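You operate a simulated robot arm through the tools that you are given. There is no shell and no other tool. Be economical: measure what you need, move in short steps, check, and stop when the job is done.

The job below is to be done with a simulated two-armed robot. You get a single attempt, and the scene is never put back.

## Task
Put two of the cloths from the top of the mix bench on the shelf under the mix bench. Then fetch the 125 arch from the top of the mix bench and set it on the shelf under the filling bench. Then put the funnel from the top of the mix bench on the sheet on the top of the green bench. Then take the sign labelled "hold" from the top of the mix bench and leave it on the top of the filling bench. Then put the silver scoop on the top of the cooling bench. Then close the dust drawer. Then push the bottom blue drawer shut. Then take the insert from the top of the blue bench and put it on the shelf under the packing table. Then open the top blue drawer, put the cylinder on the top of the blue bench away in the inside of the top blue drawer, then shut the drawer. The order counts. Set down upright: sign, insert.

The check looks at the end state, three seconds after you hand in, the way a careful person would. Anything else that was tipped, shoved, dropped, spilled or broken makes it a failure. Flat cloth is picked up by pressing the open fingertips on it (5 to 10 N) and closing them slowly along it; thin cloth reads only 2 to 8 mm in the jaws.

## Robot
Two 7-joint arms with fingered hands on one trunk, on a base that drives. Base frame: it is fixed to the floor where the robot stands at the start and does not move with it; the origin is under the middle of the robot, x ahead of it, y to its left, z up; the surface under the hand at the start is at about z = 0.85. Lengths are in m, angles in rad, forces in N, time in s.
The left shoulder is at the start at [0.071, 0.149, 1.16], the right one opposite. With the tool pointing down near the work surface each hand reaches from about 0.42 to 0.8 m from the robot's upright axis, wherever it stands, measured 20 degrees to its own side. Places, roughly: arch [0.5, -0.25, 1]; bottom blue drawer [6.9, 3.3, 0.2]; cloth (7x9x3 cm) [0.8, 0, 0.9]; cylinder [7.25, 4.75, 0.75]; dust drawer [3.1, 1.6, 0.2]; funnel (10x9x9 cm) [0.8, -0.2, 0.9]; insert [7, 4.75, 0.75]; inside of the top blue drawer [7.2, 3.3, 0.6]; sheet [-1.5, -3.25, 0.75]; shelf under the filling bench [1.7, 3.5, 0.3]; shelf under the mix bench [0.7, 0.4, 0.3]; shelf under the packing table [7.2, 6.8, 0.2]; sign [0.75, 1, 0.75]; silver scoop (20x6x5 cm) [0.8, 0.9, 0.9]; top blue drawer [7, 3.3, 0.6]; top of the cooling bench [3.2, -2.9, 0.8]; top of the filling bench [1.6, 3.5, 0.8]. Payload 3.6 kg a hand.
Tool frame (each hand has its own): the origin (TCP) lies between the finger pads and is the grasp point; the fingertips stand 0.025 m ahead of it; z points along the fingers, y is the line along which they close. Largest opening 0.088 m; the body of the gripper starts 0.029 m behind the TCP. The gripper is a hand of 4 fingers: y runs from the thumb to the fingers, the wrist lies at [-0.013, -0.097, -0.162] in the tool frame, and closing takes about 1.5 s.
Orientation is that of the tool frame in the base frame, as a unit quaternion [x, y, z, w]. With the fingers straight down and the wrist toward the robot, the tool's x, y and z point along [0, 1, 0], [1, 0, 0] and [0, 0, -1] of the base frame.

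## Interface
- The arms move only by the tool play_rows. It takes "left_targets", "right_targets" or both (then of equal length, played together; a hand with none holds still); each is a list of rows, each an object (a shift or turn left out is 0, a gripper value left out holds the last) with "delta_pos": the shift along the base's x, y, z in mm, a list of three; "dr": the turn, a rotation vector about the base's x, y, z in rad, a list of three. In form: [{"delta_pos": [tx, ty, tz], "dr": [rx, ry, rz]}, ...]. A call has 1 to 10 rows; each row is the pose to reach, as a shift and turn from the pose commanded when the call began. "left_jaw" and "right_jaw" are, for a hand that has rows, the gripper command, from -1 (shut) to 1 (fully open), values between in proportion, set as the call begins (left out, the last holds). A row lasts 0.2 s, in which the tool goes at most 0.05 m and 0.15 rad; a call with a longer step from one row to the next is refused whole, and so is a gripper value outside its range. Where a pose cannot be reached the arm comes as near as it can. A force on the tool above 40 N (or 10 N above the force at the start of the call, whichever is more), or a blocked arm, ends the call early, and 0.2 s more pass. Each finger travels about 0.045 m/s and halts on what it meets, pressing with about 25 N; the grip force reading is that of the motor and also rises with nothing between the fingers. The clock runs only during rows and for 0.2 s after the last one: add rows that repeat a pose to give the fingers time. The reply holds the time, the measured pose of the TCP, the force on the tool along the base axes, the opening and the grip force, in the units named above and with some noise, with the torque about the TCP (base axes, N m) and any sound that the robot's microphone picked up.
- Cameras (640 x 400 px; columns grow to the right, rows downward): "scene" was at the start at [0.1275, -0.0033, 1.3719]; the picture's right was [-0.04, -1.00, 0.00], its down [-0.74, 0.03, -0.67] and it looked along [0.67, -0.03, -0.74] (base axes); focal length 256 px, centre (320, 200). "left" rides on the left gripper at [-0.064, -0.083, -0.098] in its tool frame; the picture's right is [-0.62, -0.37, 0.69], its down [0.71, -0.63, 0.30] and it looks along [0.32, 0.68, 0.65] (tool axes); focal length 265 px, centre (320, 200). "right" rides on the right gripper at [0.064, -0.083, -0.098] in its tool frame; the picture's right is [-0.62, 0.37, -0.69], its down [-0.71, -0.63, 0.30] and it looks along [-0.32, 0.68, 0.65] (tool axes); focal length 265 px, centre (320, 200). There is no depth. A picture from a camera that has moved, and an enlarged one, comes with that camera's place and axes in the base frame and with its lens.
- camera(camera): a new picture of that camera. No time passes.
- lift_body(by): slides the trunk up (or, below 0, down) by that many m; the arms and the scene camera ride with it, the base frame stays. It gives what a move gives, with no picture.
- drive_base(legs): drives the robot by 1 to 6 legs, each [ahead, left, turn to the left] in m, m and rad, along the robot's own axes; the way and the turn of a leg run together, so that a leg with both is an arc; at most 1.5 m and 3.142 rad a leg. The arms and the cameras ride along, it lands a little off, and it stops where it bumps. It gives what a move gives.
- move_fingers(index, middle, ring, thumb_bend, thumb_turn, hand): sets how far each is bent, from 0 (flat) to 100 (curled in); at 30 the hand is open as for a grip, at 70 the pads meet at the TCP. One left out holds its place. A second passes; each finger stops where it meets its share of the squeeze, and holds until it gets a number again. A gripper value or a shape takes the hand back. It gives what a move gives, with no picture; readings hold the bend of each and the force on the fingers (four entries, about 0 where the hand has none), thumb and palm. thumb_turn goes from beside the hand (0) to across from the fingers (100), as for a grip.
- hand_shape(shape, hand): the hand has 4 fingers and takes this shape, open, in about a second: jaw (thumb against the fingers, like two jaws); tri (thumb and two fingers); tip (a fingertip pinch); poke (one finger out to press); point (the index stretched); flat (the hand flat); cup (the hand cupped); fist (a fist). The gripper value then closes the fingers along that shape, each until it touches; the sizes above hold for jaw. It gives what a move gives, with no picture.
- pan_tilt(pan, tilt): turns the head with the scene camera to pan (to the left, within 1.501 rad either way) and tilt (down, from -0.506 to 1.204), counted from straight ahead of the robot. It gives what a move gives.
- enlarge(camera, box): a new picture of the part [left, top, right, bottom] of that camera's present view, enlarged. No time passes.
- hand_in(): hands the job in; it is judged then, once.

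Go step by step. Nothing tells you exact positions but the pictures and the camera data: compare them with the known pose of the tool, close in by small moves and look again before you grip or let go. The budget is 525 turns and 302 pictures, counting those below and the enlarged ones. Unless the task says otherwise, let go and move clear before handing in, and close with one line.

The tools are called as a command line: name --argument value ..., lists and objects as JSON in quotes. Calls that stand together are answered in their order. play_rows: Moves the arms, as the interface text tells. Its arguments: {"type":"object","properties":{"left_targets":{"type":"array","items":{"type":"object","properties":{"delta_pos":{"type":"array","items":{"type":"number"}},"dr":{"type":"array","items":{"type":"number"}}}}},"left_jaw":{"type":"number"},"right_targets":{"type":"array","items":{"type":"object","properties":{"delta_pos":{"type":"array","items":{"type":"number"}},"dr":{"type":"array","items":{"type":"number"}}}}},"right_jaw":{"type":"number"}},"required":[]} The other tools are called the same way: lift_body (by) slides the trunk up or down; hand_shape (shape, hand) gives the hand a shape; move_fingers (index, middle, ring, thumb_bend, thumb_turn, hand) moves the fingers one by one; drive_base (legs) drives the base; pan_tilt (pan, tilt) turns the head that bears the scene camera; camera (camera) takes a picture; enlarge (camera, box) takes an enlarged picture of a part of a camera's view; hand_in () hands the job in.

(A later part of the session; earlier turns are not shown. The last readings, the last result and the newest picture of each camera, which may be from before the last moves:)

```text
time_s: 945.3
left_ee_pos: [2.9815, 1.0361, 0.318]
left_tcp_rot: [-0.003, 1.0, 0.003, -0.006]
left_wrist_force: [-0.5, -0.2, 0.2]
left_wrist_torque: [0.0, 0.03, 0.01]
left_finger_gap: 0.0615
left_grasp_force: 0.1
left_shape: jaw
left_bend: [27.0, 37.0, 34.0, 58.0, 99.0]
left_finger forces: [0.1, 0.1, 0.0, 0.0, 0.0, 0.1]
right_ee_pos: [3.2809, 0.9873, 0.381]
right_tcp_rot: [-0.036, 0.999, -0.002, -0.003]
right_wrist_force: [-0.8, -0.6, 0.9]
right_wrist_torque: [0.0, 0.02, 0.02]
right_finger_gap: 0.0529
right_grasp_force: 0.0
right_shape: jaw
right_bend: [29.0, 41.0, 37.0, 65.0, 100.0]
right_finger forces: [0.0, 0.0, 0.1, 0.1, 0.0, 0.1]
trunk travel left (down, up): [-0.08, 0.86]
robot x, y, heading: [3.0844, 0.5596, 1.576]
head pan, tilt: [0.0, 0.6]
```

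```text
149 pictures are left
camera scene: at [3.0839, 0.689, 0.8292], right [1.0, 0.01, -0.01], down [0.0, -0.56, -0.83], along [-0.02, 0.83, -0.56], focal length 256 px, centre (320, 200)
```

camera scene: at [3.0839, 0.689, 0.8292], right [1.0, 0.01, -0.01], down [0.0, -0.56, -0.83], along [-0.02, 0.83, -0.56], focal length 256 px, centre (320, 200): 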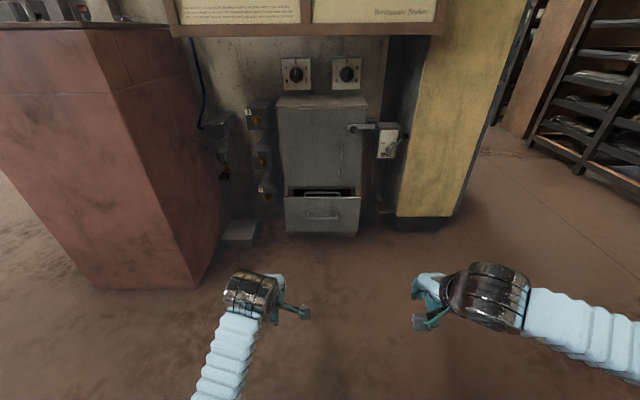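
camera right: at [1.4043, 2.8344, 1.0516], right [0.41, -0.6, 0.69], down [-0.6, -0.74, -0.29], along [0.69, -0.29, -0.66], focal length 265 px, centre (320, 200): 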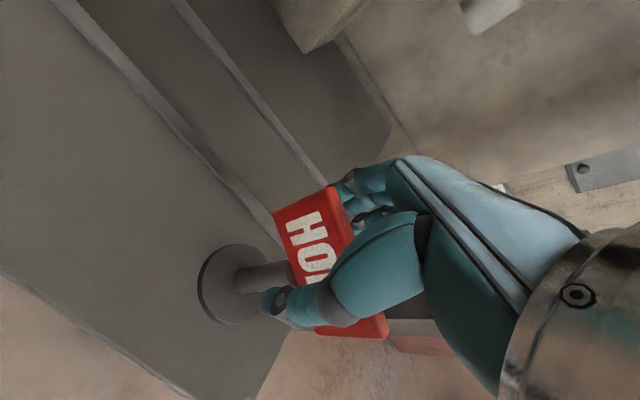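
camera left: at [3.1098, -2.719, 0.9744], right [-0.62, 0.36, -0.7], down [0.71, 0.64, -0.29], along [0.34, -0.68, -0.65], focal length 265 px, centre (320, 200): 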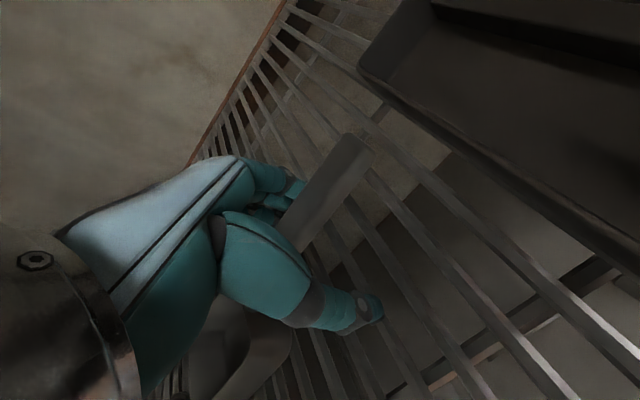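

Drawer front is at y≈1.57, z 0.03–0.24, centred x≈3.08. I'll shift the base, lower the closed left hand and push it in.

drive_base --legs '[[0.3, -0.08, 0]]'

lift_body --by -0.07

play_rows --left_targets '[{"delta_pos": [0, 0, -20]}, {"delta_pos": [0, 0, -40]}, {"delta_pos": [0, 0, -60]}, {"delta_pos": [0, 0, -70]}, {"delta_pos": [0, 0, -70]}, {"delta_pos": [0, 0, -70]}, {"delta_pos": [0, 0, -70]}]' --left_jaw -1

camera --camera "scene"

camera --camera "left"

```text
time_s: 949.8
left_ee_pos: [3.0592, 1.3407, 0.3219]
left_tcp_rot: [-0.003, 1.0, 0.005, -0.005]
left_wrist_force: [-0.2, -0.8, 0.0]
left_wrist_torque: [0.01, 0.01, -0.03]
left_finger_gap: 0.0612
left_grasp_force: 0.1
left_shape: jaw
left_bend: [27.0, 37.0, 34.0, 58.0, 99.0]
left_finger forces: [0.0, 0.0, 0.0, 0.0, 0.0, 0.1]
right_ee_pos: [3.3561, 1.2895, 0.379]
right_tcp_rot: [-0.036, 0.999, -0.002, -0.004]
right_wrist_force: [0.0, 0.3, -0.2]
right_wrist_torque: [0.03, 0.02, -0.03]
right_finger_gap: 0.0527
right_grasp_force: 0.1
right_shape: jaw
right_bend: [29.0, 41.0, 37.0, 65.0, 100.0]
right_finger forces: [0.1, 0.1, 0.0, 0.0, 0.1, 0.1]
trunk travel left (down, up): [-0.08, 0.86]
robot x, y, heading: [3.1587, 0.8595, 1.583]
head pan, tilt: [0.0, 0.6]
```

```text
time_s: 951.0
left_ee_pos: [3.0607, 1.3389, 0.3222]
left_tcp_rot: [-0.003, 1.0, 0.005, -0.003]
left_wrist_force: [0.1, 0.1, 0.3]
left_wrist_torque: [0.0, 0.02, -0.02]
left_finger_gap: 0.0613
left_grasp_force: 0.0
left_shape: jaw
left_bend: [27.0, 37.0, 34.0, 58.0, 99.0]
left_finger forces: [0.0, 0.0, 0.0, 0.0, 0.1, 0.0]
right_ee_pos: [3.3552, 1.2878, 0.38]
right_tcp_rot: [-0.036, 0.999, -0.002, -0.001]
right_wrist_force: [-0.2, -0.9, -0.1]
right_wrist_torque: [-0.01, -0.01, 0.0]
right_finger_gap: 0.0526
right_grasp_force: 0.0
right_shape: jaw
right_bend: [29.0, 41.0, 37.0, 65.0, 100.0]
right_finger forces: [0.0, 0.1, 0.1, 0.0, 0.0, 0.0]
trunk travel left (down, up): [-0.081, 0.859]
robot x, y, heading: [3.1603, 0.857, 1.583]
head pan, tilt: [0.0, 0.6]
stopped: the arm was blocked; the commanded pose is now the measured one
```

```text
time_s: 952.8
left_ee_pos: [3.0645, 1.3678, 0.2949]
left_tcp_rot: [-0.005, 0.999, 0.05, 0.007]
left_wrist_force: [0.6, -0.5, 0.3]
left_wrist_torque: [0.0, -0.04, 0.03]
left_finger_gap: 0.0001
left_grasp_force: 25.4
left_shape: jaw
left_bend: [70.0, 70.0, 70.0, 37.0, 100.0]
left_finger forces: [0.0, 0.1, 0.1, 0.0, 0.0, 0.0]
right_ee_pos: [3.3556, 1.2884, 0.3815]
right_tcp_rot: [-0.035, 0.999, -0.002, -0.003]
right_wrist_force: [-0.4, 0.4, -0.5]
right_wrist_torque: [-0.02, 0.0, 0.01]
right_finger_gap: 0.0523
right_grasp_force: 0.0
right_shape: jaw
right_bend: [29.0, 41.0, 37.0, 65.0, 100.0]
right_finger forces: [0.1, 0.1, 0.0, 0.0, 0.1, 0.0]
trunk travel left (down, up): [-0.081, 0.859]
robot x, y, heading: [3.1578, 0.8586, 1.586]
head pan, tilt: [0.0, 0.6]
stopped in row 7 (left hand): the arm was blocked; the commanded pose is now the measured one
```

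```text
148 pictures are left
camera scene: at [3.1601, 0.991, 0.8296], right [1.0, 0.01, -0.01], down [0.0, -0.56, -0.83], along [-0.02, 0.83, -0.56], focal length 256 px, centre (320, 200)
```

scene: 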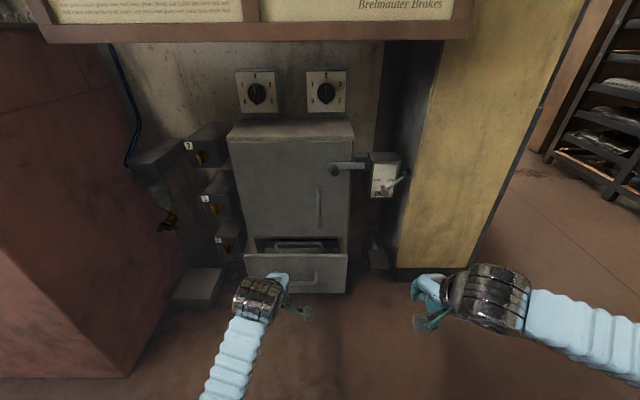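

```text
147 pictures are left
camera left: at [3.1267, 1.2758, 0.3848], right [0.63, -0.29, -0.72], down [-0.7, -0.6, -0.38], along [-0.32, 0.74, -0.59], focal length 265 px, centre (320, 200)
```

left: 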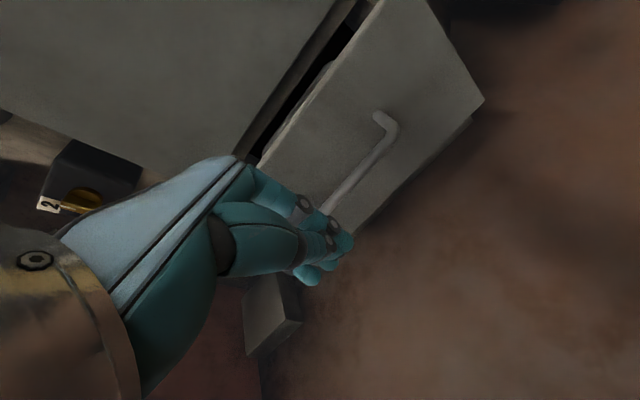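

The arm can't get lower this close in. I'll back up 0.2 m and reach further out, where it can go lower.

drive_base --legs '[[-0.22, 0, 0]]'

play_rows --left_targets '[{"delta_pos": [0, 40, 0]}, {"delta_pos": [0, 80, 0]}, {"delta_pos": [0, 120, -15]}, {"delta_pos": [0, 160, -30]}, {"delta_pos": [0, 200, -50]}, {"delta_pos": [0, 220, -70]}, {"delta_pos": [0, 220, -80]}]'

camera --camera "scene"

```text
time_s: 956.2
left_ee_pos: [3.0674, 1.1474, 0.2908]
left_tcp_rot: [-0.005, 0.999, 0.047, 0.006]
left_wrist_force: [0.2, -0.4, -0.6]
left_wrist_torque: [-0.04, -0.04, 0.0]
left_finger_gap: 0.0002
left_grasp_force: 25.1
left_shape: jaw
left_bend: [70.0, 70.0, 70.0, 37.0, 100.0]
left_finger forces: [0.0, 0.1, 0.1, 0.1, 0.0, 0.0]
right_ee_pos: [3.3598, 1.0695, 0.3816]
right_tcp_rot: [-0.036, 0.999, -0.002, -0.004]
right_wrist_force: [0.2, -0.1, 0.6]
right_wrist_torque: [0.0, -0.01, 0.02]
right_finger_gap: 0.0526
right_grasp_force: 0.1
right_shape: jaw
right_bend: [29.0, 41.0, 37.0, 65.0, 100.0]
right_finger forces: [0.0, 0.0, 0.0, 0.0, 0.0, 0.0]
trunk travel left (down, up): [-0.081, 0.859]
robot x, y, heading: [3.1631, 0.6338, 1.583]
head pan, tilt: [0.0, 0.6]
```

```text
time_s: 957.8
left_ee_pos: [3.0643, 1.3599, 0.2028]
left_tcp_rot: [-0.005, 0.999, 0.041, 0.012]
left_wrist_force: [-0.5, -0.3, -0.2]
left_wrist_torque: [-0.03, 0.0, 0.02]
left_finger_gap: 0.0
left_grasp_force: 25.9
left_shape: jaw
left_bend: [70.0, 70.0, 70.0, 37.0, 100.0]
left_finger forces: [0.0, 0.0, 0.0, 0.1, 0.1, 0.1]
left hand out of reach, approached as far as the arm can: row 6, 7
right_ee_pos: [3.356, 1.0725, 0.3728]
right_tcp_rot: [-0.036, 0.999, -0.005, 0.001]
right_wrist_force: [-0.1, 0.0, 0.5]
right_wrist_torque: [0.0, -0.01, -0.02]
right_finger_gap: 0.0526
right_grasp_force: 0.0
right_shape: jaw
right_bend: [29.0, 41.0, 37.0, 65.0, 100.0]
right_finger forces: [0.1, 0.0, 0.0, 0.0, 0.0, 0.0]
trunk travel left (down, up): [-0.081, 0.859]
robot x, y, heading: [3.1604, 0.6376, 1.582]
head pan, tilt: [0.0, 0.6]
```

```text
146 pictures are left
camera scene: at [3.1566, 0.7761, 0.8221], right [1.0, 0.01, 0.0], down [0.01, -0.56, -0.83], along [-0.01, 0.83, -0.56], focal length 256 px, centre (320, 200)
```

scene: 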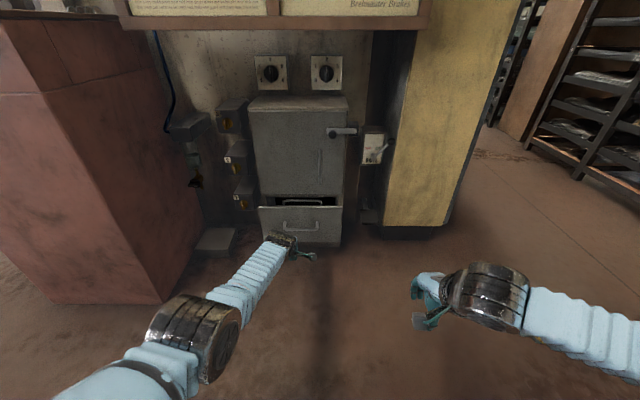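

Good height now (z≈0.20). Driving forward with the closed hand to push the drawer.

drive_base --legs '[[0.16, 0, 0]]'

camera --camera "scene"

camera --camera "left"

```text
time_s: 959.2
left_ee_pos: [3.0614, 1.3963, 0.2026]
left_tcp_rot: [-0.003, 0.999, 0.041, 0.009]
left_wrist_force: [0.0, -0.8, 0.3]
left_wrist_torque: [0.02, -0.02, -0.01]
left_finger_gap: 0.0001
left_grasp_force: 24.9
left_shape: jaw
left_bend: [70.0, 70.0, 70.0, 38.0, 100.0]
left_finger forces: [0.0, 0.1, 0.0, 0.0, 0.1, 0.1]
right_ee_pos: [3.3574, 1.1133, 0.3734]
right_tcp_rot: [-0.035, 0.999, -0.008, 0.001]
right_wrist_force: [-0.1, 0.4, -0.5]
right_wrist_torque: [0.0, -0.01, 0.01]
right_finger_gap: 0.0526
right_grasp_force: 0.1
right_shape: jaw
right_bend: [29.0, 41.0, 37.0, 65.0, 100.0]
right_finger forces: [0.0, 0.0, 0.0, 0.0, 0.0, 0.0]
trunk travel left (down, up): [-0.081, 0.859]
robot x, y, heading: [3.1615, 0.6739, 1.584]
head pan, tilt: [0.0, 0.6]
stopped in leg 1: the robot was blocked; the commanded pose is now the measured one
```

```text
145 pictures are left
camera scene: at [3.1565, 0.8128, 0.8223], right [1.0, 0.01, 0.0], down [0.01, -0.56, -0.83], along [-0.01, 0.83, -0.56], focal length 256 px, centre (320, 200)
```

scene: 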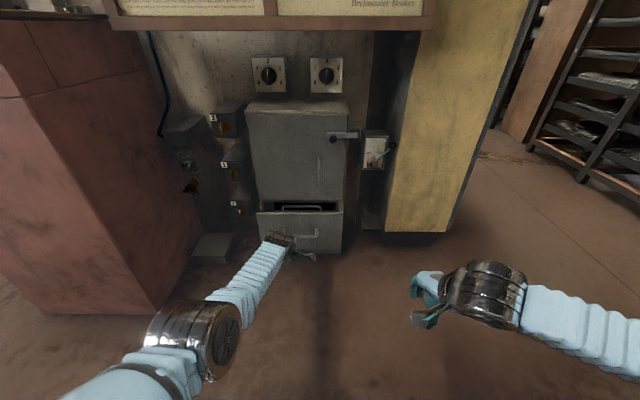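

```text
144 pictures are left
camera left: at [3.1228, 1.306, 0.2949], right [0.64, -0.31, -0.71], down [-0.7, -0.61, -0.37], along [-0.32, 0.73, -0.6], focal length 265 px, centre (320, 200)
```

left: 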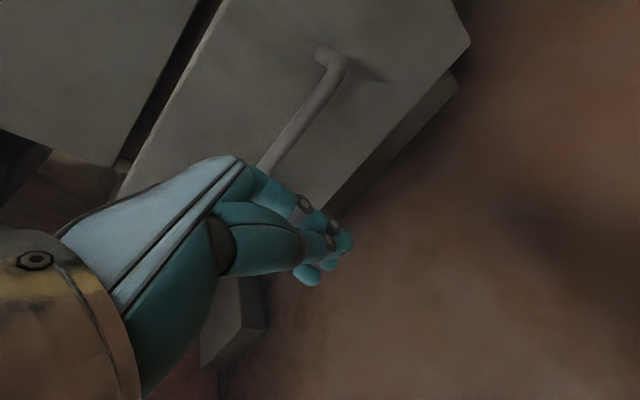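

play_rows --left_targets '[{"delta_pos": [0, 0, 10]}, {"delta_pos": [0, 0, 20]}, {"delta_pos": [0, 0, 20]}]'

drive_base --legs '[[0.1, 0, 0]]'

pan_tilt --pan 0.35 --tilt 1.0

camera --camera "scene"

```text
time_s: 960.0
left_ee_pos: [3.0489, 1.3992, 0.2253]
left_tcp_rot: [-0.011, 0.999, 0.043, 0.008]
left_wrist_force: [-0.5, 0.6, -0.1]
left_wrist_torque: [-0.01, 0.01, -0.01]
left_finger_gap: 0.0
left_grasp_force: 24.9
left_shape: jaw
left_bend: [70.0, 70.0, 70.0, 38.0, 100.0]
left_finger forces: [0.0, 0.0, 0.1, 0.1, 0.0, 0.0]
right_ee_pos: [3.3572, 1.1124, 0.3725]
right_tcp_rot: [-0.036, 0.999, -0.007, 0.0]
right_wrist_force: [0.2, 0.0, 0.1]
right_wrist_torque: [0.02, 0.03, 0.0]
right_finger_gap: 0.0525
right_grasp_force: 0.1
right_shape: jaw
right_bend: [29.0, 41.0, 37.0, 65.0, 100.0]
right_finger forces: [0.0, 0.0, 0.0, 0.0, 0.0, 0.0]
trunk travel left (down, up): [-0.081, 0.859]
robot x, y, heading: [3.1623, 0.6753, 1.586]
head pan, tilt: [0.0, 0.6]
```

```text
time_s: 961.0
left_ee_pos: [3.023, 1.4121, 0.2191]
left_tcp_rot: [-0.023, 0.999, 0.04, -0.006]
left_wrist_force: [-1.1, 0.1, -0.7]
left_wrist_torque: [0.01, 0.0, -0.02]
left_finger_gap: 0.0002
left_grasp_force: 25.4
left_shape: jaw
left_bend: [70.0, 70.0, 70.0, 38.0, 100.0]
left_finger forces: [0.0, 0.0, 0.0, 0.0, 0.0, 0.0]
right_ee_pos: [3.3549, 1.124, 0.3721]
right_tcp_rot: [-0.035, 0.999, -0.007, 0.002]
right_wrist_force: [0.2, 0.8, -0.7]
right_wrist_torque: [0.04, -0.01, 0.01]
right_finger_gap: 0.0527
right_grasp_force: 0.1
right_shape: jaw
right_bend: [29.0, 41.0, 37.0, 65.0, 100.0]
right_finger forces: [0.0, 0.0, 0.0, 0.1, 0.0, 0.0]
trunk travel left (down, up): [-0.081, 0.859]
robot x, y, heading: [3.1616, 0.6809, 1.59]
head pan, tilt: [0.0, 0.6]
stopped in leg 1: the robot was blocked; the commanded pose is now the measured one
```

```text
time_s: 961.8
left_ee_pos: [3.0233, 1.4136, 0.2205]
left_tcp_rot: [-0.023, 0.999, 0.04, -0.006]
left_wrist_force: [0.4, -0.8, -0.1]
left_wrist_torque: [0.01, 0.02, 0.0]
left_finger_gap: 0.0
left_grasp_force: 25.1
left_shape: jaw
left_bend: [70.0, 70.0, 70.0, 38.0, 100.0]
left_finger forces: [0.0, 0.0, 0.1, 0.0, 0.0, 0.0]
right_ee_pos: [3.3572, 1.1251, 0.3723]
right_tcp_rot: [-0.036, 0.999, -0.007, 0.001]
right_wrist_force: [-0.6, -0.2, -0.8]
right_wrist_torque: [-0.01, 0.03, 0.01]
right_finger_gap: 0.0525
right_grasp_force: 0.2
right_shape: jaw
right_bend: [29.0, 41.0, 37.0, 65.0, 100.0]
right_finger forces: [0.1, 0.0, 0.0, 0.0, 0.0, 0.0]
trunk travel left (down, up): [-0.081, 0.859]
robot x, y, heading: [3.157, 0.6855, 1.584]
head pan, tilt: [0.351, 1.0]
```

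```text
143 pictures are left
camera scene: at [3.1326, 0.7995, 0.7901], right [0.93, 0.36, 0.0], down [0.3, -0.79, -0.54], along [-0.19, 0.51, -0.84], focal length 256 px, centre (320, 200)
```

scene: 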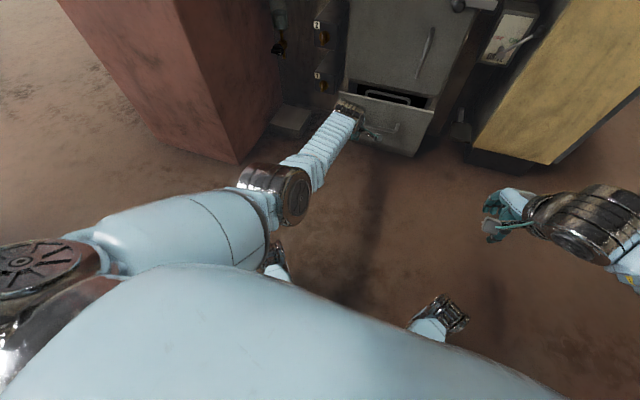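

The left elbow is down at the base's front foot, which blocks me. Raising the trunk 0.12 m and re-lowering only the hand.

lift_body --by 0.15

play_rows --left_targets '[{"delta_pos": [10, 0, -30]}, {"delta_pos": [20, 0, -60]}, {"delta_pos": [30, 0, -90]}, {"delta_pos": [40, 0, -120]}, {"delta_pos": [40, 0, -150]}, {"delta_pos": [40, 0, -150]}]'

camera --camera "scene"

```text
time_s: 963.6
left_ee_pos: [3.0238, 1.4117, 0.3694]
left_tcp_rot: [-0.023, 0.999, 0.04, -0.006]
left_wrist_force: [-0.3, 0.0, -0.1]
left_wrist_torque: [0.02, 0.0, 0.01]
left_finger_gap: 0.0
left_grasp_force: 25.1
left_shape: jaw
left_bend: [70.0, 70.0, 70.0, 38.0, 100.0]
left_finger forces: [0.0, 0.0, 0.1, 0.1, 0.0, 0.0]
right_ee_pos: [3.3578, 1.1249, 0.5228]
right_tcp_rot: [-0.036, 0.999, -0.006, 0.001]
right_wrist_force: [0.1, 0.3, 0.0]
right_wrist_torque: [-0.01, -0.01, 0.01]
right_finger_gap: 0.0525
right_grasp_force: 0.0
right_shape: jaw
right_bend: [29.0, 41.0, 37.0, 65.0, 100.0]
right_finger forces: [0.1, 0.0, 0.1, 0.0, 0.0, 0.0]
trunk travel left (down, up): [-0.231, 0.709]
robot x, y, heading: [3.1607, 0.6859, 1.581]
head pan, tilt: [0.351, 1.0]
```

```text
time_s: 965.0
left_ee_pos: [3.0385, 1.3816, 0.294]
left_tcp_rot: [-0.021, 0.999, 0.041, -0.005]
left_wrist_force: [-0.7, 0.1, -0.2]
left_wrist_torque: [-0.01, 0.02, -0.03]
left_finger_gap: 0.0
left_grasp_force: 24.8
left_shape: jaw
left_bend: [70.0, 70.0, 70.0, 38.0, 100.0]
left_finger forces: [0.0, 0.0, 0.1, 0.0, 0.0, 0.1]
left hand out of reach, approached as far as the arm can: row 1, 2, 3, 4, 5, 6
right_ee_pos: [3.3564, 1.1251, 0.5224]
right_tcp_rot: [-0.036, 0.999, -0.007, 0.001]
right_wrist_force: [0.1, 0.3, -0.3]
right_wrist_torque: [0.01, 0.01, -0.02]
right_finger_gap: 0.0527
right_grasp_force: 0.0
right_shape: jaw
right_bend: [29.0, 41.0, 37.0, 65.0, 100.0]
right_finger forces: [0.1, 0.0, 0.0, 0.0, 0.0, 0.0]
trunk travel left (down, up): [-0.231, 0.709]
robot x, y, heading: [3.1609, 0.6848, 1.586]
head pan, tilt: [0.351, 1.0]
```

```text
142 pictures are left
camera scene: at [3.1326, 0.7993, 0.9401], right [0.93, 0.36, 0.0], down [0.3, -0.79, -0.54], along [-0.19, 0.51, -0.84], focal length 256 px, centre (320, 200)
```

scene: 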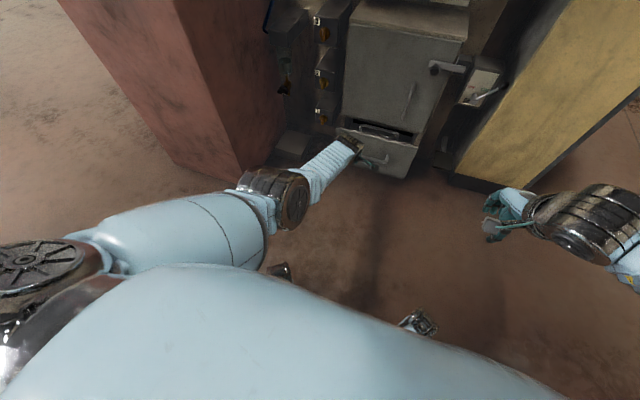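

lift_body --by -0.09

drive_base --legs '[[0.12, 0, 0]]'

pan_tilt --pan 0.1 --tilt 0.7

camera --camera "scene"

```text
time_s: 966.2
left_ee_pos: [3.0393, 1.3811, 0.2049]
left_tcp_rot: [-0.022, 0.999, 0.041, -0.005]
left_wrist_force: [0.2, -0.3, 0.3]
left_wrist_torque: [-0.01, 0.01, -0.02]
left_finger_gap: 0.0
left_grasp_force: 25.4
left_shape: jaw
left_bend: [70.0, 70.0, 70.0, 38.0, 100.0]
left_finger forces: [0.1, 0.0, 0.1, 0.0, 0.0, 0.0]
right_ee_pos: [3.3561, 1.1235, 0.4327]
right_tcp_rot: [-0.035, 0.999, -0.006, 0.002]
right_wrist_force: [-0.4, -0.9, 0.1]
right_wrist_torque: [-0.02, -0.01, -0.02]
right_finger_gap: 0.0524
right_grasp_force: 0.0
right_shape: jaw
right_bend: [29.0, 41.0, 37.0, 65.0, 100.0]
right_finger forces: [0.0, 0.0, 0.1, 0.1, 0.0, 0.0]
trunk travel left (down, up): [-0.141, 0.799]
robot x, y, heading: [3.158, 0.6835, 1.586]
head pan, tilt: [0.351, 1.0]
```

```text
time_s: 967.4
left_ee_pos: [3.0422, 1.3993, 0.205]
left_tcp_rot: [-0.021, 0.999, 0.04, -0.001]
left_wrist_force: [-0.3, 0.4, 0.2]
left_wrist_torque: [0.03, 0.03, -0.02]
left_finger_gap: 0.0
left_grasp_force: 24.8
left_shape: jaw
left_bend: [70.0, 70.0, 70.0, 38.0, 100.0]
left_finger forces: [0.1, 0.1, 0.1, 0.1, 0.0, 0.1]
right_ee_pos: [3.3547, 1.1473, 0.4334]
right_tcp_rot: [-0.036, 0.999, -0.006, 0.001]
right_wrist_force: [-0.7, -0.9, 0.2]
right_wrist_torque: [0.0, -0.03, -0.02]
right_finger_gap: 0.0527
right_grasp_force: 0.1
right_shape: jaw
right_bend: [29.0, 41.0, 37.0, 65.0, 100.0]
right_finger forces: [0.1, 0.0, 0.0, 0.0, 0.0, 0.0]
trunk travel left (down, up): [-0.141, 0.799]
robot x, y, heading: [3.1596, 0.7101, 1.582]
head pan, tilt: [0.351, 1.0]
stopped in leg 1: the robot was blocked; the commanded pose is now the measured one
```

```text
time_s: 968.2
left_ee_pos: [3.0419, 1.3993, 0.2019]
left_tcp_rot: [-0.021, 0.999, 0.04, -0.001]
left_wrist_force: [0.1, -0.5, 0.6]
left_wrist_torque: [0.01, -0.01, -0.01]
left_finger_gap: 0.0
left_grasp_force: 25.1
left_shape: jaw
left_bend: [70.0, 70.0, 70.0, 38.0, 100.0]
left_finger forces: [0.0, 0.0, 0.0, 0.0, 0.1, 0.1]
right_ee_pos: [3.3547, 1.1489, 0.4325]
right_tcp_rot: [-0.036, 0.999, -0.007, 0.001]
right_wrist_force: [-0.4, -0.5, 0.6]
right_wrist_torque: [0.03, 0.01, -0.01]
right_finger_gap: 0.0526
right_grasp_force: 0.1
right_shape: jaw
right_bend: [29.0, 41.0, 37.0, 65.0, 100.0]
right_finger forces: [0.0, 0.0, 0.0, 0.0, 0.0, 0.0]
trunk travel left (down, up): [-0.141, 0.799]
robot x, y, heading: [3.1639, 0.7074, 1.578]
head pan, tilt: [0.099, 0.7]
```

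```text
141 pictures are left
camera scene: at [3.1473, 0.8409, 0.8734], right [0.99, 0.11, 0.0], down [0.07, -0.64, -0.76], along [-0.09, 0.76, -0.64], focal length 256 px, centre (320, 200)
```

scene: 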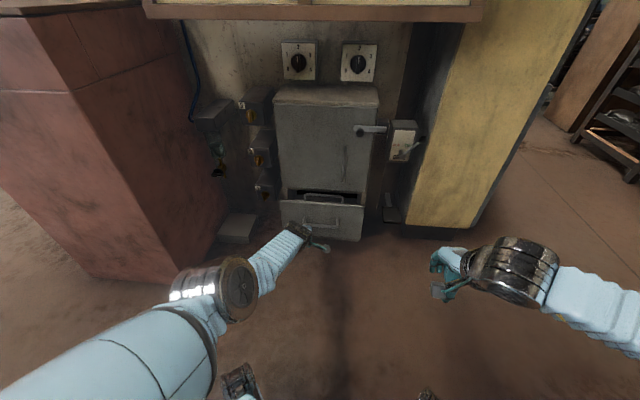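

The stretched arm's elbow is scraping the floor. I'll raise the trunk and bring the hand closer in and lower, so the elbow stays up.

lift_body --by 0.13

play_rows --left_targets '[{"delta_pos": [0, -40, 0]}, {"delta_pos": [0, -80, 0]}, {"delta_pos": [0, -120, 0]}, {"delta_pos": [0, -150, -30]}, {"delta_pos": [0, -150, -65]}, {"delta_pos": [0, -150, -100]}, {"delta_pos": [0, -150, -130]}, {"delta_pos": [0, -150, -130]}]'

camera --camera "scene"

```text
time_s: 969.7
left_ee_pos: [3.0407, 1.3994, 0.3312]
left_tcp_rot: [-0.021, 0.999, 0.04, -0.001]
left_wrist_force: [-0.6, -0.3, 0.2]
left_wrist_torque: [-0.03, 0.01, 0.02]
left_finger_gap: 0.0
left_grasp_force: 25.0
left_shape: jaw
left_bend: [70.0, 70.0, 70.0, 38.0, 100.0]
left_finger forces: [0.1, 0.0, 0.0, 0.1, 0.0, 0.0]
right_ee_pos: [3.3556, 1.1491, 0.562]
right_tcp_rot: [-0.036, 0.999, -0.006, 0.001]
right_wrist_force: [-0.3, 0.0, -0.3]
right_wrist_torque: [0.01, -0.02, 0.02]
right_finger_gap: 0.0526
right_grasp_force: 0.2
right_shape: jaw
right_bend: [29.0, 41.0, 37.0, 65.0, 100.0]
right_finger forces: [0.0, 0.0, 0.1, 0.0, 0.0, 0.0]
trunk travel left (down, up): [-0.271, 0.669]
robot x, y, heading: [3.1595, 0.7084, 1.582]
head pan, tilt: [0.099, 0.7]
```

```text
time_s: 971.5
left_ee_pos: [3.0393, 1.2794, 0.184]
left_tcp_rot: [-0.027, 0.999, 0.045, -0.005]
left_wrist_force: [-0.1, -0.2, 0.6]
left_wrist_torque: [-0.06, 0.01, 0.05]
left_finger_gap: 0.0
left_grasp_force: 25.1
left_shape: jaw
left_bend: [70.0, 70.0, 70.0, 38.0, 100.0]
left_finger forces: [0.0, 0.0, 0.0, 0.0, 0.0, 0.0]
left hand out of reach, approached as far as the arm can: row 1, 2, 3, 4, 5, 6, 7, 8
right_ee_pos: [3.3546, 1.1487, 0.5632]
right_tcp_rot: [-0.036, 0.999, -0.007, 0.001]
right_wrist_force: [-0.1, 0.7, 0.0]
right_wrist_torque: [0.0, 0.0, 0.04]
right_finger_gap: 0.0528
right_grasp_force: 0.0
right_shape: jaw
right_bend: [29.0, 41.0, 37.0, 65.0, 100.0]
right_finger forces: [0.1, 0.0, 0.0, 0.0, 0.1, 0.0]
trunk travel left (down, up): [-0.271, 0.669]
robot x, y, heading: [3.1583, 0.7033, 1.586]
head pan, tilt: [0.099, 0.7]
```

```text
140 pictures are left
camera scene: at [3.1474, 0.8409, 1.0034], right [0.99, 0.11, 0.0], down [0.07, -0.64, -0.77], along [-0.09, 0.76, -0.64], focal length 256 px, centre (320, 200)
```

scene: 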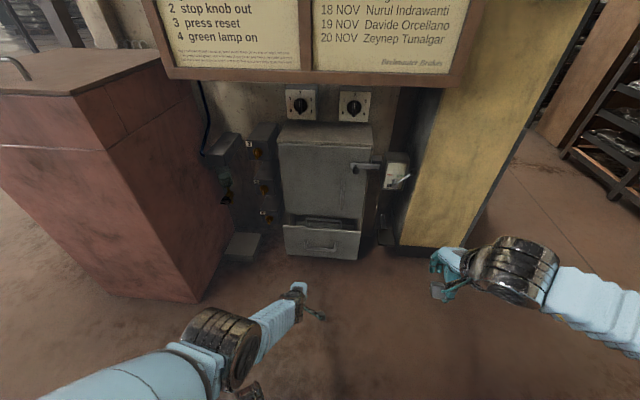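

Hand is now at z≈0.18 with the elbow higher. Driving forward.

drive_base --legs '[[0.2, 0, 0]]'

camera --camera "scene"

```text
time_s: 972.5
left_ee_pos: [3.0265, 1.2833, 0.1793]
left_tcp_rot: [-0.03, 0.999, 0.039, -0.014]
left_wrist_force: [0.3, 0.6, -0.4]
left_wrist_torque: [0.01, 0.0, 0.03]
left_finger_gap: 0.0001
left_grasp_force: 24.8
left_shape: jaw
left_bend: [70.0, 70.0, 70.0, 38.0, 100.0]
left_finger forces: [0.0, 0.0, 0.0, 0.1, 0.0, 0.0]
right_ee_pos: [3.3549, 1.1565, 0.5635]
right_tcp_rot: [-0.036, 0.999, -0.007, 0.002]
right_wrist_force: [0.1, -0.2, -0.4]
right_wrist_torque: [-0.02, -0.01, 0.01]
right_finger_gap: 0.0526
right_grasp_force: 0.1
right_shape: jaw
right_bend: [29.0, 41.0, 37.0, 65.0, 100.0]
right_finger forces: [0.0, 0.1, 0.0, 0.0, 0.0, 0.0]
trunk travel left (down, up): [-0.271, 0.669]
robot x, y, heading: [3.159, 0.7095, 1.579]
head pan, tilt: [0.099, 0.7]
stopped in leg 1: the robot was blocked; the commanded pose is now the measured one
```

```text
139 pictures are left
camera scene: at [3.1474, 0.8472, 1.0035], right [0.99, 0.11, 0.0], down [0.07, -0.64, -0.77], along [-0.09, 0.76, -0.64], focal length 256 px, centre (320, 200)
```

scene: 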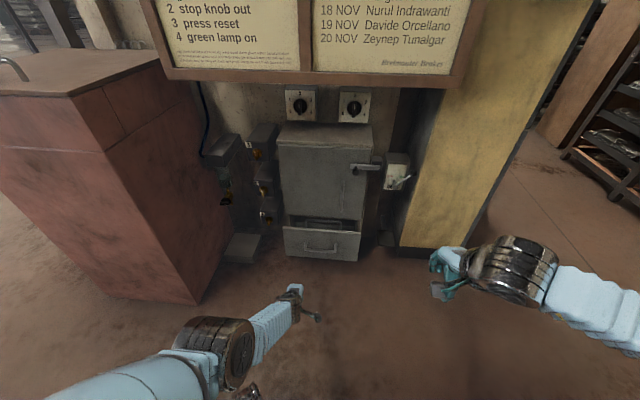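

drive_base --legs '[[0.1, 0, 0]]'

pan_tilt --pan 0.4 --tilt 1.2

camera --camera "scene"

```text
time_s: 973.5
left_ee_pos: [3.0023, 1.2992, 0.1788]
left_tcp_rot: [-0.039, 0.998, 0.042, -0.028]
left_wrist_force: [-0.1, -0.5, -0.1]
left_wrist_torque: [0.0, -0.01, 0.01]
left_finger_gap: 0.0
left_grasp_force: 24.6
left_shape: jaw
left_bend: [70.0, 70.0, 70.0, 38.0, 100.0]
left_finger forces: [0.0, 0.1, 0.0, 0.0, 0.0, 0.1]
right_ee_pos: [3.3553, 1.1689, 0.5629]
right_tcp_rot: [-0.036, 0.999, -0.008, 0.0]
right_wrist_force: [-0.4, 0.1, 0.5]
right_wrist_torque: [0.02, 0.01, -0.01]
right_finger_gap: 0.0527
right_grasp_force: 0.1
right_shape: jaw
right_bend: [29.0, 41.0, 37.0, 65.0, 100.0]
right_finger forces: [0.0, 0.1, 0.0, 0.0, 0.0, 0.0]
trunk travel left (down, up): [-0.271, 0.669]
robot x, y, heading: [3.1596, 0.7202, 1.583]
head pan, tilt: [0.099, 0.7]
stopped in leg 1: the robot was blocked; the commanded pose is now the measured one
```

```text
time_s: 974.4
left_ee_pos: [3.0018, 1.2997, 0.1795]
left_tcp_rot: [-0.037, 0.998, 0.042, -0.027]
left_wrist_force: [0.3, -0.1, -0.5]
left_wrist_torque: [0.01, -0.02, -0.04]
left_finger_gap: 0.0
left_grasp_force: 25.2
left_shape: jaw
left_bend: [70.0, 70.0, 70.0, 38.0, 100.0]
left_finger forces: [0.0, 0.0, 0.0, 0.0, 0.1, 0.0]
right_ee_pos: [3.3549, 1.1675, 0.5632]
right_tcp_rot: [-0.036, 0.999, -0.006, 0.001]
right_wrist_force: [-0.2, -0.5, -0.4]
right_wrist_torque: [0.01, -0.03, -0.03]
right_finger_gap: 0.0525
right_grasp_force: 0.1
right_shape: jaw
right_bend: [29.0, 41.0, 37.0, 65.0, 100.0]
right_finger forces: [0.0, 0.1, 0.0, 0.1, 0.0, 0.0]
trunk travel left (down, up): [-0.271, 0.669]
robot x, y, heading: [3.1577, 0.724, 1.587]
head pan, tilt: [0.4, 1.201]
```

```text
138 pictures are left
camera scene: at [3.1343, 0.8247, 0.9675], right [0.92, 0.4, 0.0], down [0.37, -0.85, -0.36], along [-0.15, 0.33, -0.93], focal length 256 px, centre (320, 200)
```

scene: 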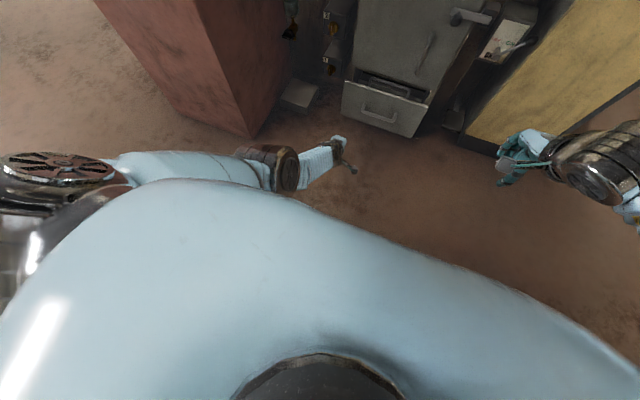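

Something about this arm pose keeps blocking, probably the arm against my own base near its limit. I'll lift the hand, move it further out to the left, shift the base right, and retry from a relaxed pose.

play_rows --left_targets '[{"delta_pos": [-10, 0, 40], "dr": [0.0, -0.05, 0]}, {"delta_pos": [-30, 0, 80], "dr": [0.0, -0.08, 0]}, {"delta_pos": [-60, -10, 120], "dr": [0, -0.08, 0]}, {"delta_pos": [-90, -20, 150], "dr": [0, -0.08, 0]}, {"delta_pos": [-120, -30, 170], "dr": [0, -0.08, 0]}, {"delta_pos": [-140, -40, 170], "dr": [0, -0.08, 0]}, {"delta_pos": [-140, -40, 170], "dr": [0, -0.08, 0]}]'

drive_base --legs '[[0, -0.22, 0]]'

lift_body --by -0.1

```text
refused: row 3 steps farther than a row can; nothing moved
```

```text
time_s: 978.2
left_ee_pos: [3.2256, 1.2991, 0.1779]
left_tcp_rot: [-0.037, 0.998, 0.041, -0.027]
left_wrist_force: [-0.1, 0.2, 0.8]
left_wrist_torque: [-0.01, 0.0, 0.05]
left_finger_gap: 0.0
left_grasp_force: 24.8
left_shape: jaw
left_bend: [70.0, 70.0, 70.0, 38.0, 100.0]
left_finger forces: [0.0, 0.1, 0.0, 0.0, 0.0, 0.1]
right_ee_pos: [3.5767, 1.1712, 0.5622]
right_tcp_rot: [-0.036, 0.999, -0.007, 0.001]
right_wrist_force: [0.1, 0.5, -0.1]
right_wrist_torque: [0.01, 0.01, 0.01]
right_finger_gap: 0.0525
right_grasp_force: 0.0
right_shape: jaw
right_bend: [29.0, 41.0, 37.0, 65.0, 100.0]
right_finger forces: [0.0, 0.0, 0.1, 0.1, 0.0, 0.0]
trunk travel left (down, up): [-0.271, 0.669]
robot x, y, heading: [3.3824, 0.728, 1.584]
head pan, tilt: [0.4, 1.201]
stopped in leg 1: the robot was blocked; the commanded pose is now the measured one
```

```text
time_s: 979.5
left_ee_pos: [3.2244, 1.3006, 0.0796]
left_tcp_rot: [-0.035, 0.998, 0.041, -0.027]
left_wrist_force: [0.5, 0.3, 0.2]
left_wrist_torque: [0.03, 0.0, -0.01]
left_finger_gap: 0.0
left_grasp_force: 24.9
left_shape: jaw
left_bend: [70.0, 70.0, 70.0, 38.0, 100.0]
left_finger forces: [0.0, 0.0, 0.0, 0.0, 0.0, 0.0]
right_ee_pos: [3.5767, 1.1724, 0.4633]
right_tcp_rot: [-0.036, 0.999, -0.007, 0.002]
right_wrist_force: [0.5, 0.9, 1.1]
right_wrist_torque: [0.0, -0.01, 0.02]
right_finger_gap: 0.0526
right_grasp_force: 0.0
right_shape: jaw
right_bend: [29.0, 41.0, 37.0, 65.0, 100.0]
right_finger forces: [0.0, 0.0, 0.1, 0.0, 0.1, 0.0]
trunk travel left (down, up): [-0.171, 0.769]
robot x, y, heading: [3.3819, 0.7261, 1.581]
head pan, tilt: [0.4, 1.201]
```

play_rows --left_targets '[{"delta_pos": [-20, 0, 30]}, {"delta_pos": [-45, 0, 60]}, {"delta_pos": [-70, 0, 90]}, {"delta_pos": [-95, 0, 110]}, {"delta_pos": [-120, 0, 120]}, {"delta_pos": [-140, 0, 130]}, {"delta_pos": [-140, 0, 130]}]'

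drive_base --legs '[[0.1, 0, 0]]'

camera --camera "scene"

```text
time_s: 981.1
left_ee_pos: [3.0723, 1.3683, 0.1585]
left_tcp_rot: [-0.037, 0.998, 0.041, -0.026]
left_wrist_force: [-0.3, -0.1, 0.5]
left_wrist_torque: [-0.04, 0.01, -0.01]
left_finger_gap: 0.0
left_grasp_force: 25.2
left_shape: jaw
left_bend: [70.0, 70.0, 70.0, 38.0, 100.0]
left_finger forces: [0.1, 0.0, 0.0, 0.0, 0.1, 0.0]
left hand out of reach, approached as far as the arm can: row 1, 2, 3, 4, 5, 6, 7
right_ee_pos: [3.5767, 1.1709, 0.463]
right_tcp_rot: [-0.036, 0.999, -0.007, 0.001]
right_wrist_force: [-0.2, -0.4, 0.5]
right_wrist_torque: [-0.01, 0.03, 0.03]
right_finger_gap: 0.0527
right_grasp_force: 0.1
right_shape: jaw
right_bend: [29.0, 41.0, 37.0, 65.0, 100.0]
right_finger forces: [0.0, 0.1, 0.0, 0.0, 0.0, 0.0]
trunk travel left (down, up): [-0.171, 0.769]
robot x, y, heading: [3.3859, 0.724, 1.585]
head pan, tilt: [0.4, 1.201]
```

```text
time_s: 982.3
left_ee_pos: [3.0746, 1.3905, 0.1546]
left_tcp_rot: [-0.034, 0.998, 0.038, -0.025]
left_wrist_force: [-0.4, -1.0, -0.5]
left_wrist_torque: [0.02, 0.02, -0.01]
left_finger_gap: 0.0001
left_grasp_force: 25.1
left_shape: jaw
left_bend: [70.0, 70.0, 70.0, 39.0, 100.0]
left_finger forces: [0.0, 0.1, 0.0, 0.0, 0.0, 0.1]
right_ee_pos: [3.5754, 1.196, 0.464]
right_tcp_rot: [-0.037, 0.999, -0.005, 0.001]
right_wrist_force: [0.5, -0.5, 0.6]
right_wrist_torque: [0.04, 0.02, 0.0]
right_finger_gap: 0.0524
right_grasp_force: 0.2
right_shape: jaw
right_bend: [29.0, 41.0, 37.0, 65.0, 100.0]
right_finger forces: [0.1, 0.0, 0.0, 0.0, 0.0, 0.0]
trunk travel left (down, up): [-0.171, 0.769]
robot x, y, heading: [3.3848, 0.7514, 1.579]
head pan, tilt: [0.4, 1.201]
stopped in leg 1: the robot was blocked; the commanded pose is now the measured one
```

```text
137 pictures are left
camera scene: at [3.3579, 0.8482, 0.8678], right [0.92, 0.4, 0.0], down [0.37, -0.85, -0.36], along [-0.15, 0.33, -0.93], focal length 256 px, centre (320, 200)
```

scene: 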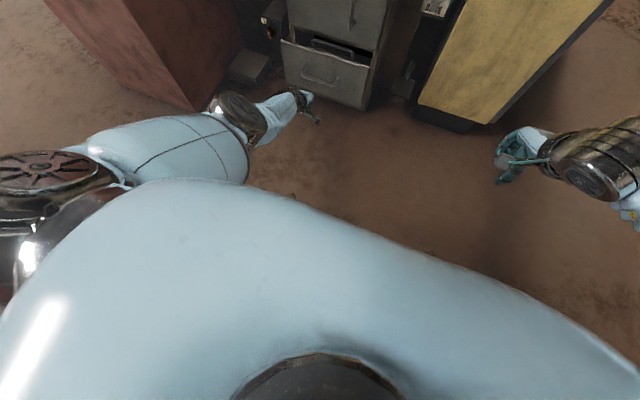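

Lowering the trunk further while keeping the hand at height should bring the arm into a natural pose.

play_rows --left_targets '[{"delta_pos": [0, -20, 40], "dr": [0, 0.03, 0]}, {"delta_pos": [0, -40, 80], "dr": [0.04, 0.06, 0]}, {"delta_pos": [0, -60, 120], "dr": [0.08, 0.06, 0]}, {"delta_pos": [0, -60, 160], "dr": [0.08, 0.06, 0]}, {"delta_pos": [0, -60, 180], "dr": [0.08, 0.06, 0]}, {"delta_pos": [0, -60, 180], "dr": [0.08, 0.06, 0]}]' --right_targets '[{"delta_pos": [0, 0, 40]}, {"delta_pos": [0, 0, 80]}, {"delta_pos": [0, 0, 120]}, {"delta_pos": [0, 0, 160]}, {"delta_pos": [0, 0, 160]}, {"delta_pos": [0, 0, 160]}]'

lift_body --by -0.13

```text
time_s: 983.7
left_ee_pos: [3.0493, 1.4583, 0.2558]
left_tcp_rot: [-0.033, 0.995, 0.077, -0.053]
left_wrist_force: [-0.9, -0.4, 0.5]
left_wrist_torque: [0.03, -0.04, 0.04]
left_finger_gap: 0.0003
left_grasp_force: 24.7
left_shape: jaw
left_bend: [70.0, 70.0, 70.0, 39.0, 100.0]
left_finger forces: [0.0, 0.0, 0.1, 0.0, 0.1, 0.0]
left hand out of reach, approached as far as the arm can: row 1, 2, 3, 4, 5, 6
right_ee_pos: [3.5753, 1.1987, 0.6236]
right_tcp_rot: [-0.036, 0.999, -0.007, 0.001]
right_wrist_force: [-0.4, -0.1, 0.1]
right_wrist_torque: [0.0, 0.02, -0.02]
right_finger_gap: 0.0526
right_grasp_force: 0.1
right_shape: jaw
right_bend: [29.0, 41.0, 37.0, 65.0, 100.0]
right_finger forces: [0.0, 0.0, 0.0, 0.1, 0.0, 0.1]
trunk travel left (down, up): [-0.171, 0.769]
robot x, y, heading: [3.3823, 0.7481, 1.586]
head pan, tilt: [0.4, 1.201]
```

```text
time_s: 985.2
left_ee_pos: [3.0499, 1.457, 0.1251]
left_tcp_rot: [-0.034, 0.995, 0.078, -0.053]
left_wrist_force: [-1.2, 0.2, -0.4]
left_wrist_torque: [-0.04, 0.01, -0.03]
left_finger_gap: 0.0
left_grasp_force: 25.0
left_shape: jaw
left_bend: [70.0, 70.0, 70.0, 40.0, 100.0]
left_finger forces: [0.1, 0.0, 0.0, 0.1, 0.0, 0.0]
right_ee_pos: [3.5764, 1.1995, 0.4933]
right_tcp_rot: [-0.035, 0.999, -0.006, 0.002]
right_wrist_force: [0.1, 0.4, 0.6]
right_wrist_torque: [0.02, -0.01, 0.06]
right_finger_gap: 0.0524
right_grasp_force: 0.2
right_shape: jaw
right_bend: [29.0, 41.0, 37.0, 65.0, 100.0]
right_finger forces: [0.0, 0.1, 0.0, 0.1, 0.1, 0.0]
trunk travel left (down, up): [-0.041, 0.899]
robot x, y, heading: [3.3806, 0.7509, 1.581]
head pan, tilt: [0.4, 1.201]
```

The arm was simply fully straight. Now with the trunk low, I'll bend it back in.

play_rows --left_targets '[{"delta_pos": [0, -30, 20], "dr": [0, 0.03, 0]}, {"delta_pos": [0, -60, 50], "dr": [0, 0.06, 0]}, {"delta_pos": [0, -90, 80], "dr": [-0.05, 0.09, 0]}, {"delta_pos": [0, -110, 100], "dr": [-0.1, 0.1, 0]}, {"delta_pos": [0, -110, 100], "dr": [-0.14, 0.1, 0]}, {"delta_pos": [0, -110, 100], "dr": [-0.14, 0.1, 0]}]'

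camera --camera "scene"

```text
time_s: 986.6
left_ee_pos: [3.028, 1.4695, 0.1856]
left_tcp_rot: [-0.027, 0.994, 0.01, -0.105]
left_wrist_force: [-1.0, 0.4, -1.6]
left_wrist_torque: [-0.03, 0.01, -0.02]
left_finger_gap: 0.0
left_grasp_force: 25.4
left_shape: jaw
left_bend: [70.0, 70.0, 70.0, 40.0, 100.0]
left_finger forces: [0.1, 0.0, 0.0, 0.0, 0.1, 0.0]
left hand out of reach, approached as far as the arm can: row 1, 2, 3, 4, 5, 6
right_ee_pos: [3.5752, 1.1994, 0.4942]
right_tcp_rot: [-0.036, 0.999, -0.006, 0.001]
right_wrist_force: [-0.8, 0.9, 0.3]
right_wrist_torque: [0.03, -0.01, 0.01]
right_finger_gap: 0.0529
right_grasp_force: 0.0
right_shape: jaw
right_bend: [29.0, 41.0, 37.0, 65.0, 100.0]
right_finger forces: [0.0, 0.1, 0.1, 0.0, 0.1, 0.1]
trunk travel left (down, up): [-0.041, 0.899]
robot x, y, heading: [3.3826, 0.7436, 1.583]
head pan, tilt: [0.4, 1.201]
```

```text
136 pictures are left
camera scene: at [3.3578, 0.85, 0.7375], right [0.92, 0.4, 0.0], down [0.37, -0.85, -0.36], along [-0.15, 0.33, -0.93], focal length 256 px, centre (320, 200)
```

scene: 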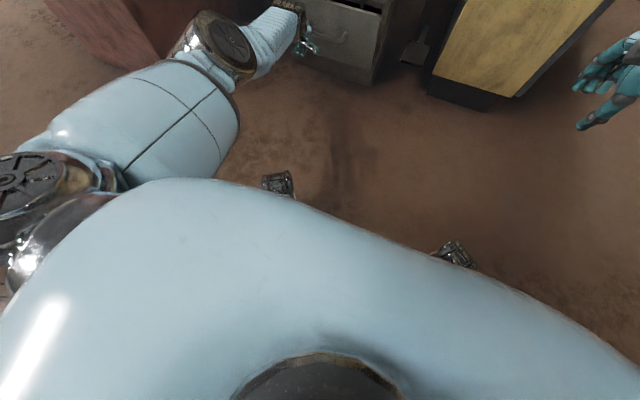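

The arm is stuck in an awkward branch. I'll raise the trunk, return the arm to its natural pose with more lateral offset, then come down again with the trunk only.

lift_body --by 0.4

drive_base --legs '[[-0.25, 0, 0]]'

play_rows --left_targets '[{"delta_pos": [0, 0, 45]}, {"delta_pos": [0, 0, 90]}, {"delta_pos": [0, -30, 120]}, {"delta_pos": [0, -70, 140]}, {"delta_pos": [0, -110, 150], "dr": [0, 0.05, 0]}, {"delta_pos": [0, -150, 150], "dr": [0, 0.1, 0]}, {"delta_pos": [0, -190, 150], "dr": [0, 0.15, 0]}, {"delta_pos": [0, -220, 150], "dr": [0, 0.2, 0]}, {"delta_pos": [0, -220, 150], "dr": [0, 0.2, 0]}]'

```text
time_s: 990.5
left_ee_pos: [3.0279, 1.47, 0.5861]
left_tcp_rot: [-0.027, 0.994, 0.01, -0.105]
left_wrist_force: [0.5, 0.5, 0.2]
left_wrist_torque: [0.02, -0.01, -0.03]
left_finger_gap: 0.0002
left_grasp_force: 25.3
left_shape: jaw
left_bend: [70.0, 70.0, 70.0, 40.0, 100.0]
left_finger forces: [0.1, 0.0, 0.0, 0.0, 0.0, 0.0]
right_ee_pos: [3.5752, 1.1986, 0.892]
right_tcp_rot: [-0.036, 0.999, -0.006, 0.001]
right_wrist_force: [0.7, -0.4, -0.1]
right_wrist_torque: [0.03, 0.04, -0.01]
right_finger_gap: 0.0526
right_grasp_force: 0.0
right_shape: jaw
right_bend: [29.0, 41.0, 37.0, 65.0, 100.0]
right_finger forces: [0.1, 0.0, 0.0, 0.0, 0.1, 0.0]
trunk travel left (down, up): [-0.441, 0.499]
robot x, y, heading: [3.381, 0.7503, 1.583]
head pan, tilt: [0.4, 1.201]
```

```text
time_s: 991.5
left_ee_pos: [3.0296, 1.463, 0.5861]
left_tcp_rot: [-0.027, 0.994, 0.01, -0.103]
left_wrist_force: [0.1, 0.2, 0.2]
left_wrist_torque: [-0.02, 0.0, 0.0]
left_finger_gap: 0.0
left_grasp_force: 25.6
left_shape: jaw
left_bend: [70.0, 70.0, 70.0, 40.0, 100.0]
left_finger forces: [0.0, 0.1, 0.0, 0.0, 0.1, 0.0]
right_ee_pos: [3.5752, 1.1919, 0.8932]
right_tcp_rot: [-0.037, 0.999, -0.007, 0.001]
right_wrist_force: [-0.4, 0.0, 0.3]
right_wrist_torque: [0.03, -0.02, -0.04]
right_finger_gap: 0.0527
right_grasp_force: 0.1
right_shape: jaw
right_bend: [29.0, 41.0, 37.0, 65.0, 100.0]
right_finger forces: [0.1, 0.0, 0.0, 0.0, 0.0, 0.0]
trunk travel left (down, up): [-0.441, 0.499]
robot x, y, heading: [3.3853, 0.7425, 1.583]
head pan, tilt: [0.4, 1.201]
stopped in leg 1: the robot was blocked; the commanded pose is now the measured one
```

```text
time_s: 992.5
left_ee_pos: [3.0275, 1.3865, 0.6234]
left_tcp_rot: [0.06, 0.987, -0.115, -0.091]
left_wrist_force: [-0.3, -0.5, -0.2]
left_wrist_torque: [-0.01, 0.02, 0.02]
left_finger_gap: 0.0001
left_grasp_force: 25.4
left_shape: jaw
left_bend: [70.0, 70.0, 70.0, 40.0, 100.0]
left_finger forces: [0.1, 0.0, 0.1, 0.0, 0.1, 0.1]
left hand out of reach, approached as far as the arm can: row 1, 2
right_ee_pos: [3.5727, 1.1896, 0.8942]
right_tcp_rot: [-0.038, 0.999, -0.005, 0.003]
right_wrist_force: [-0.8, -0.5, 0.5]
right_wrist_torque: [0.01, -0.03, -0.04]
right_finger_gap: 0.0527
right_grasp_force: 0.1
right_shape: jaw
right_bend: [29.0, 41.0, 37.0, 65.0, 100.0]
right_finger forces: [0.1, 0.0, 0.1, 0.1, 0.0, 0.0]
trunk travel left (down, up): [-0.441, 0.499]
robot x, y, heading: [3.381, 0.7382, 1.587]
head pan, tilt: [0.4, 1.201]
stopped in row 5 (left hand): the arm was blocked; the commanded pose is now the measured one
```

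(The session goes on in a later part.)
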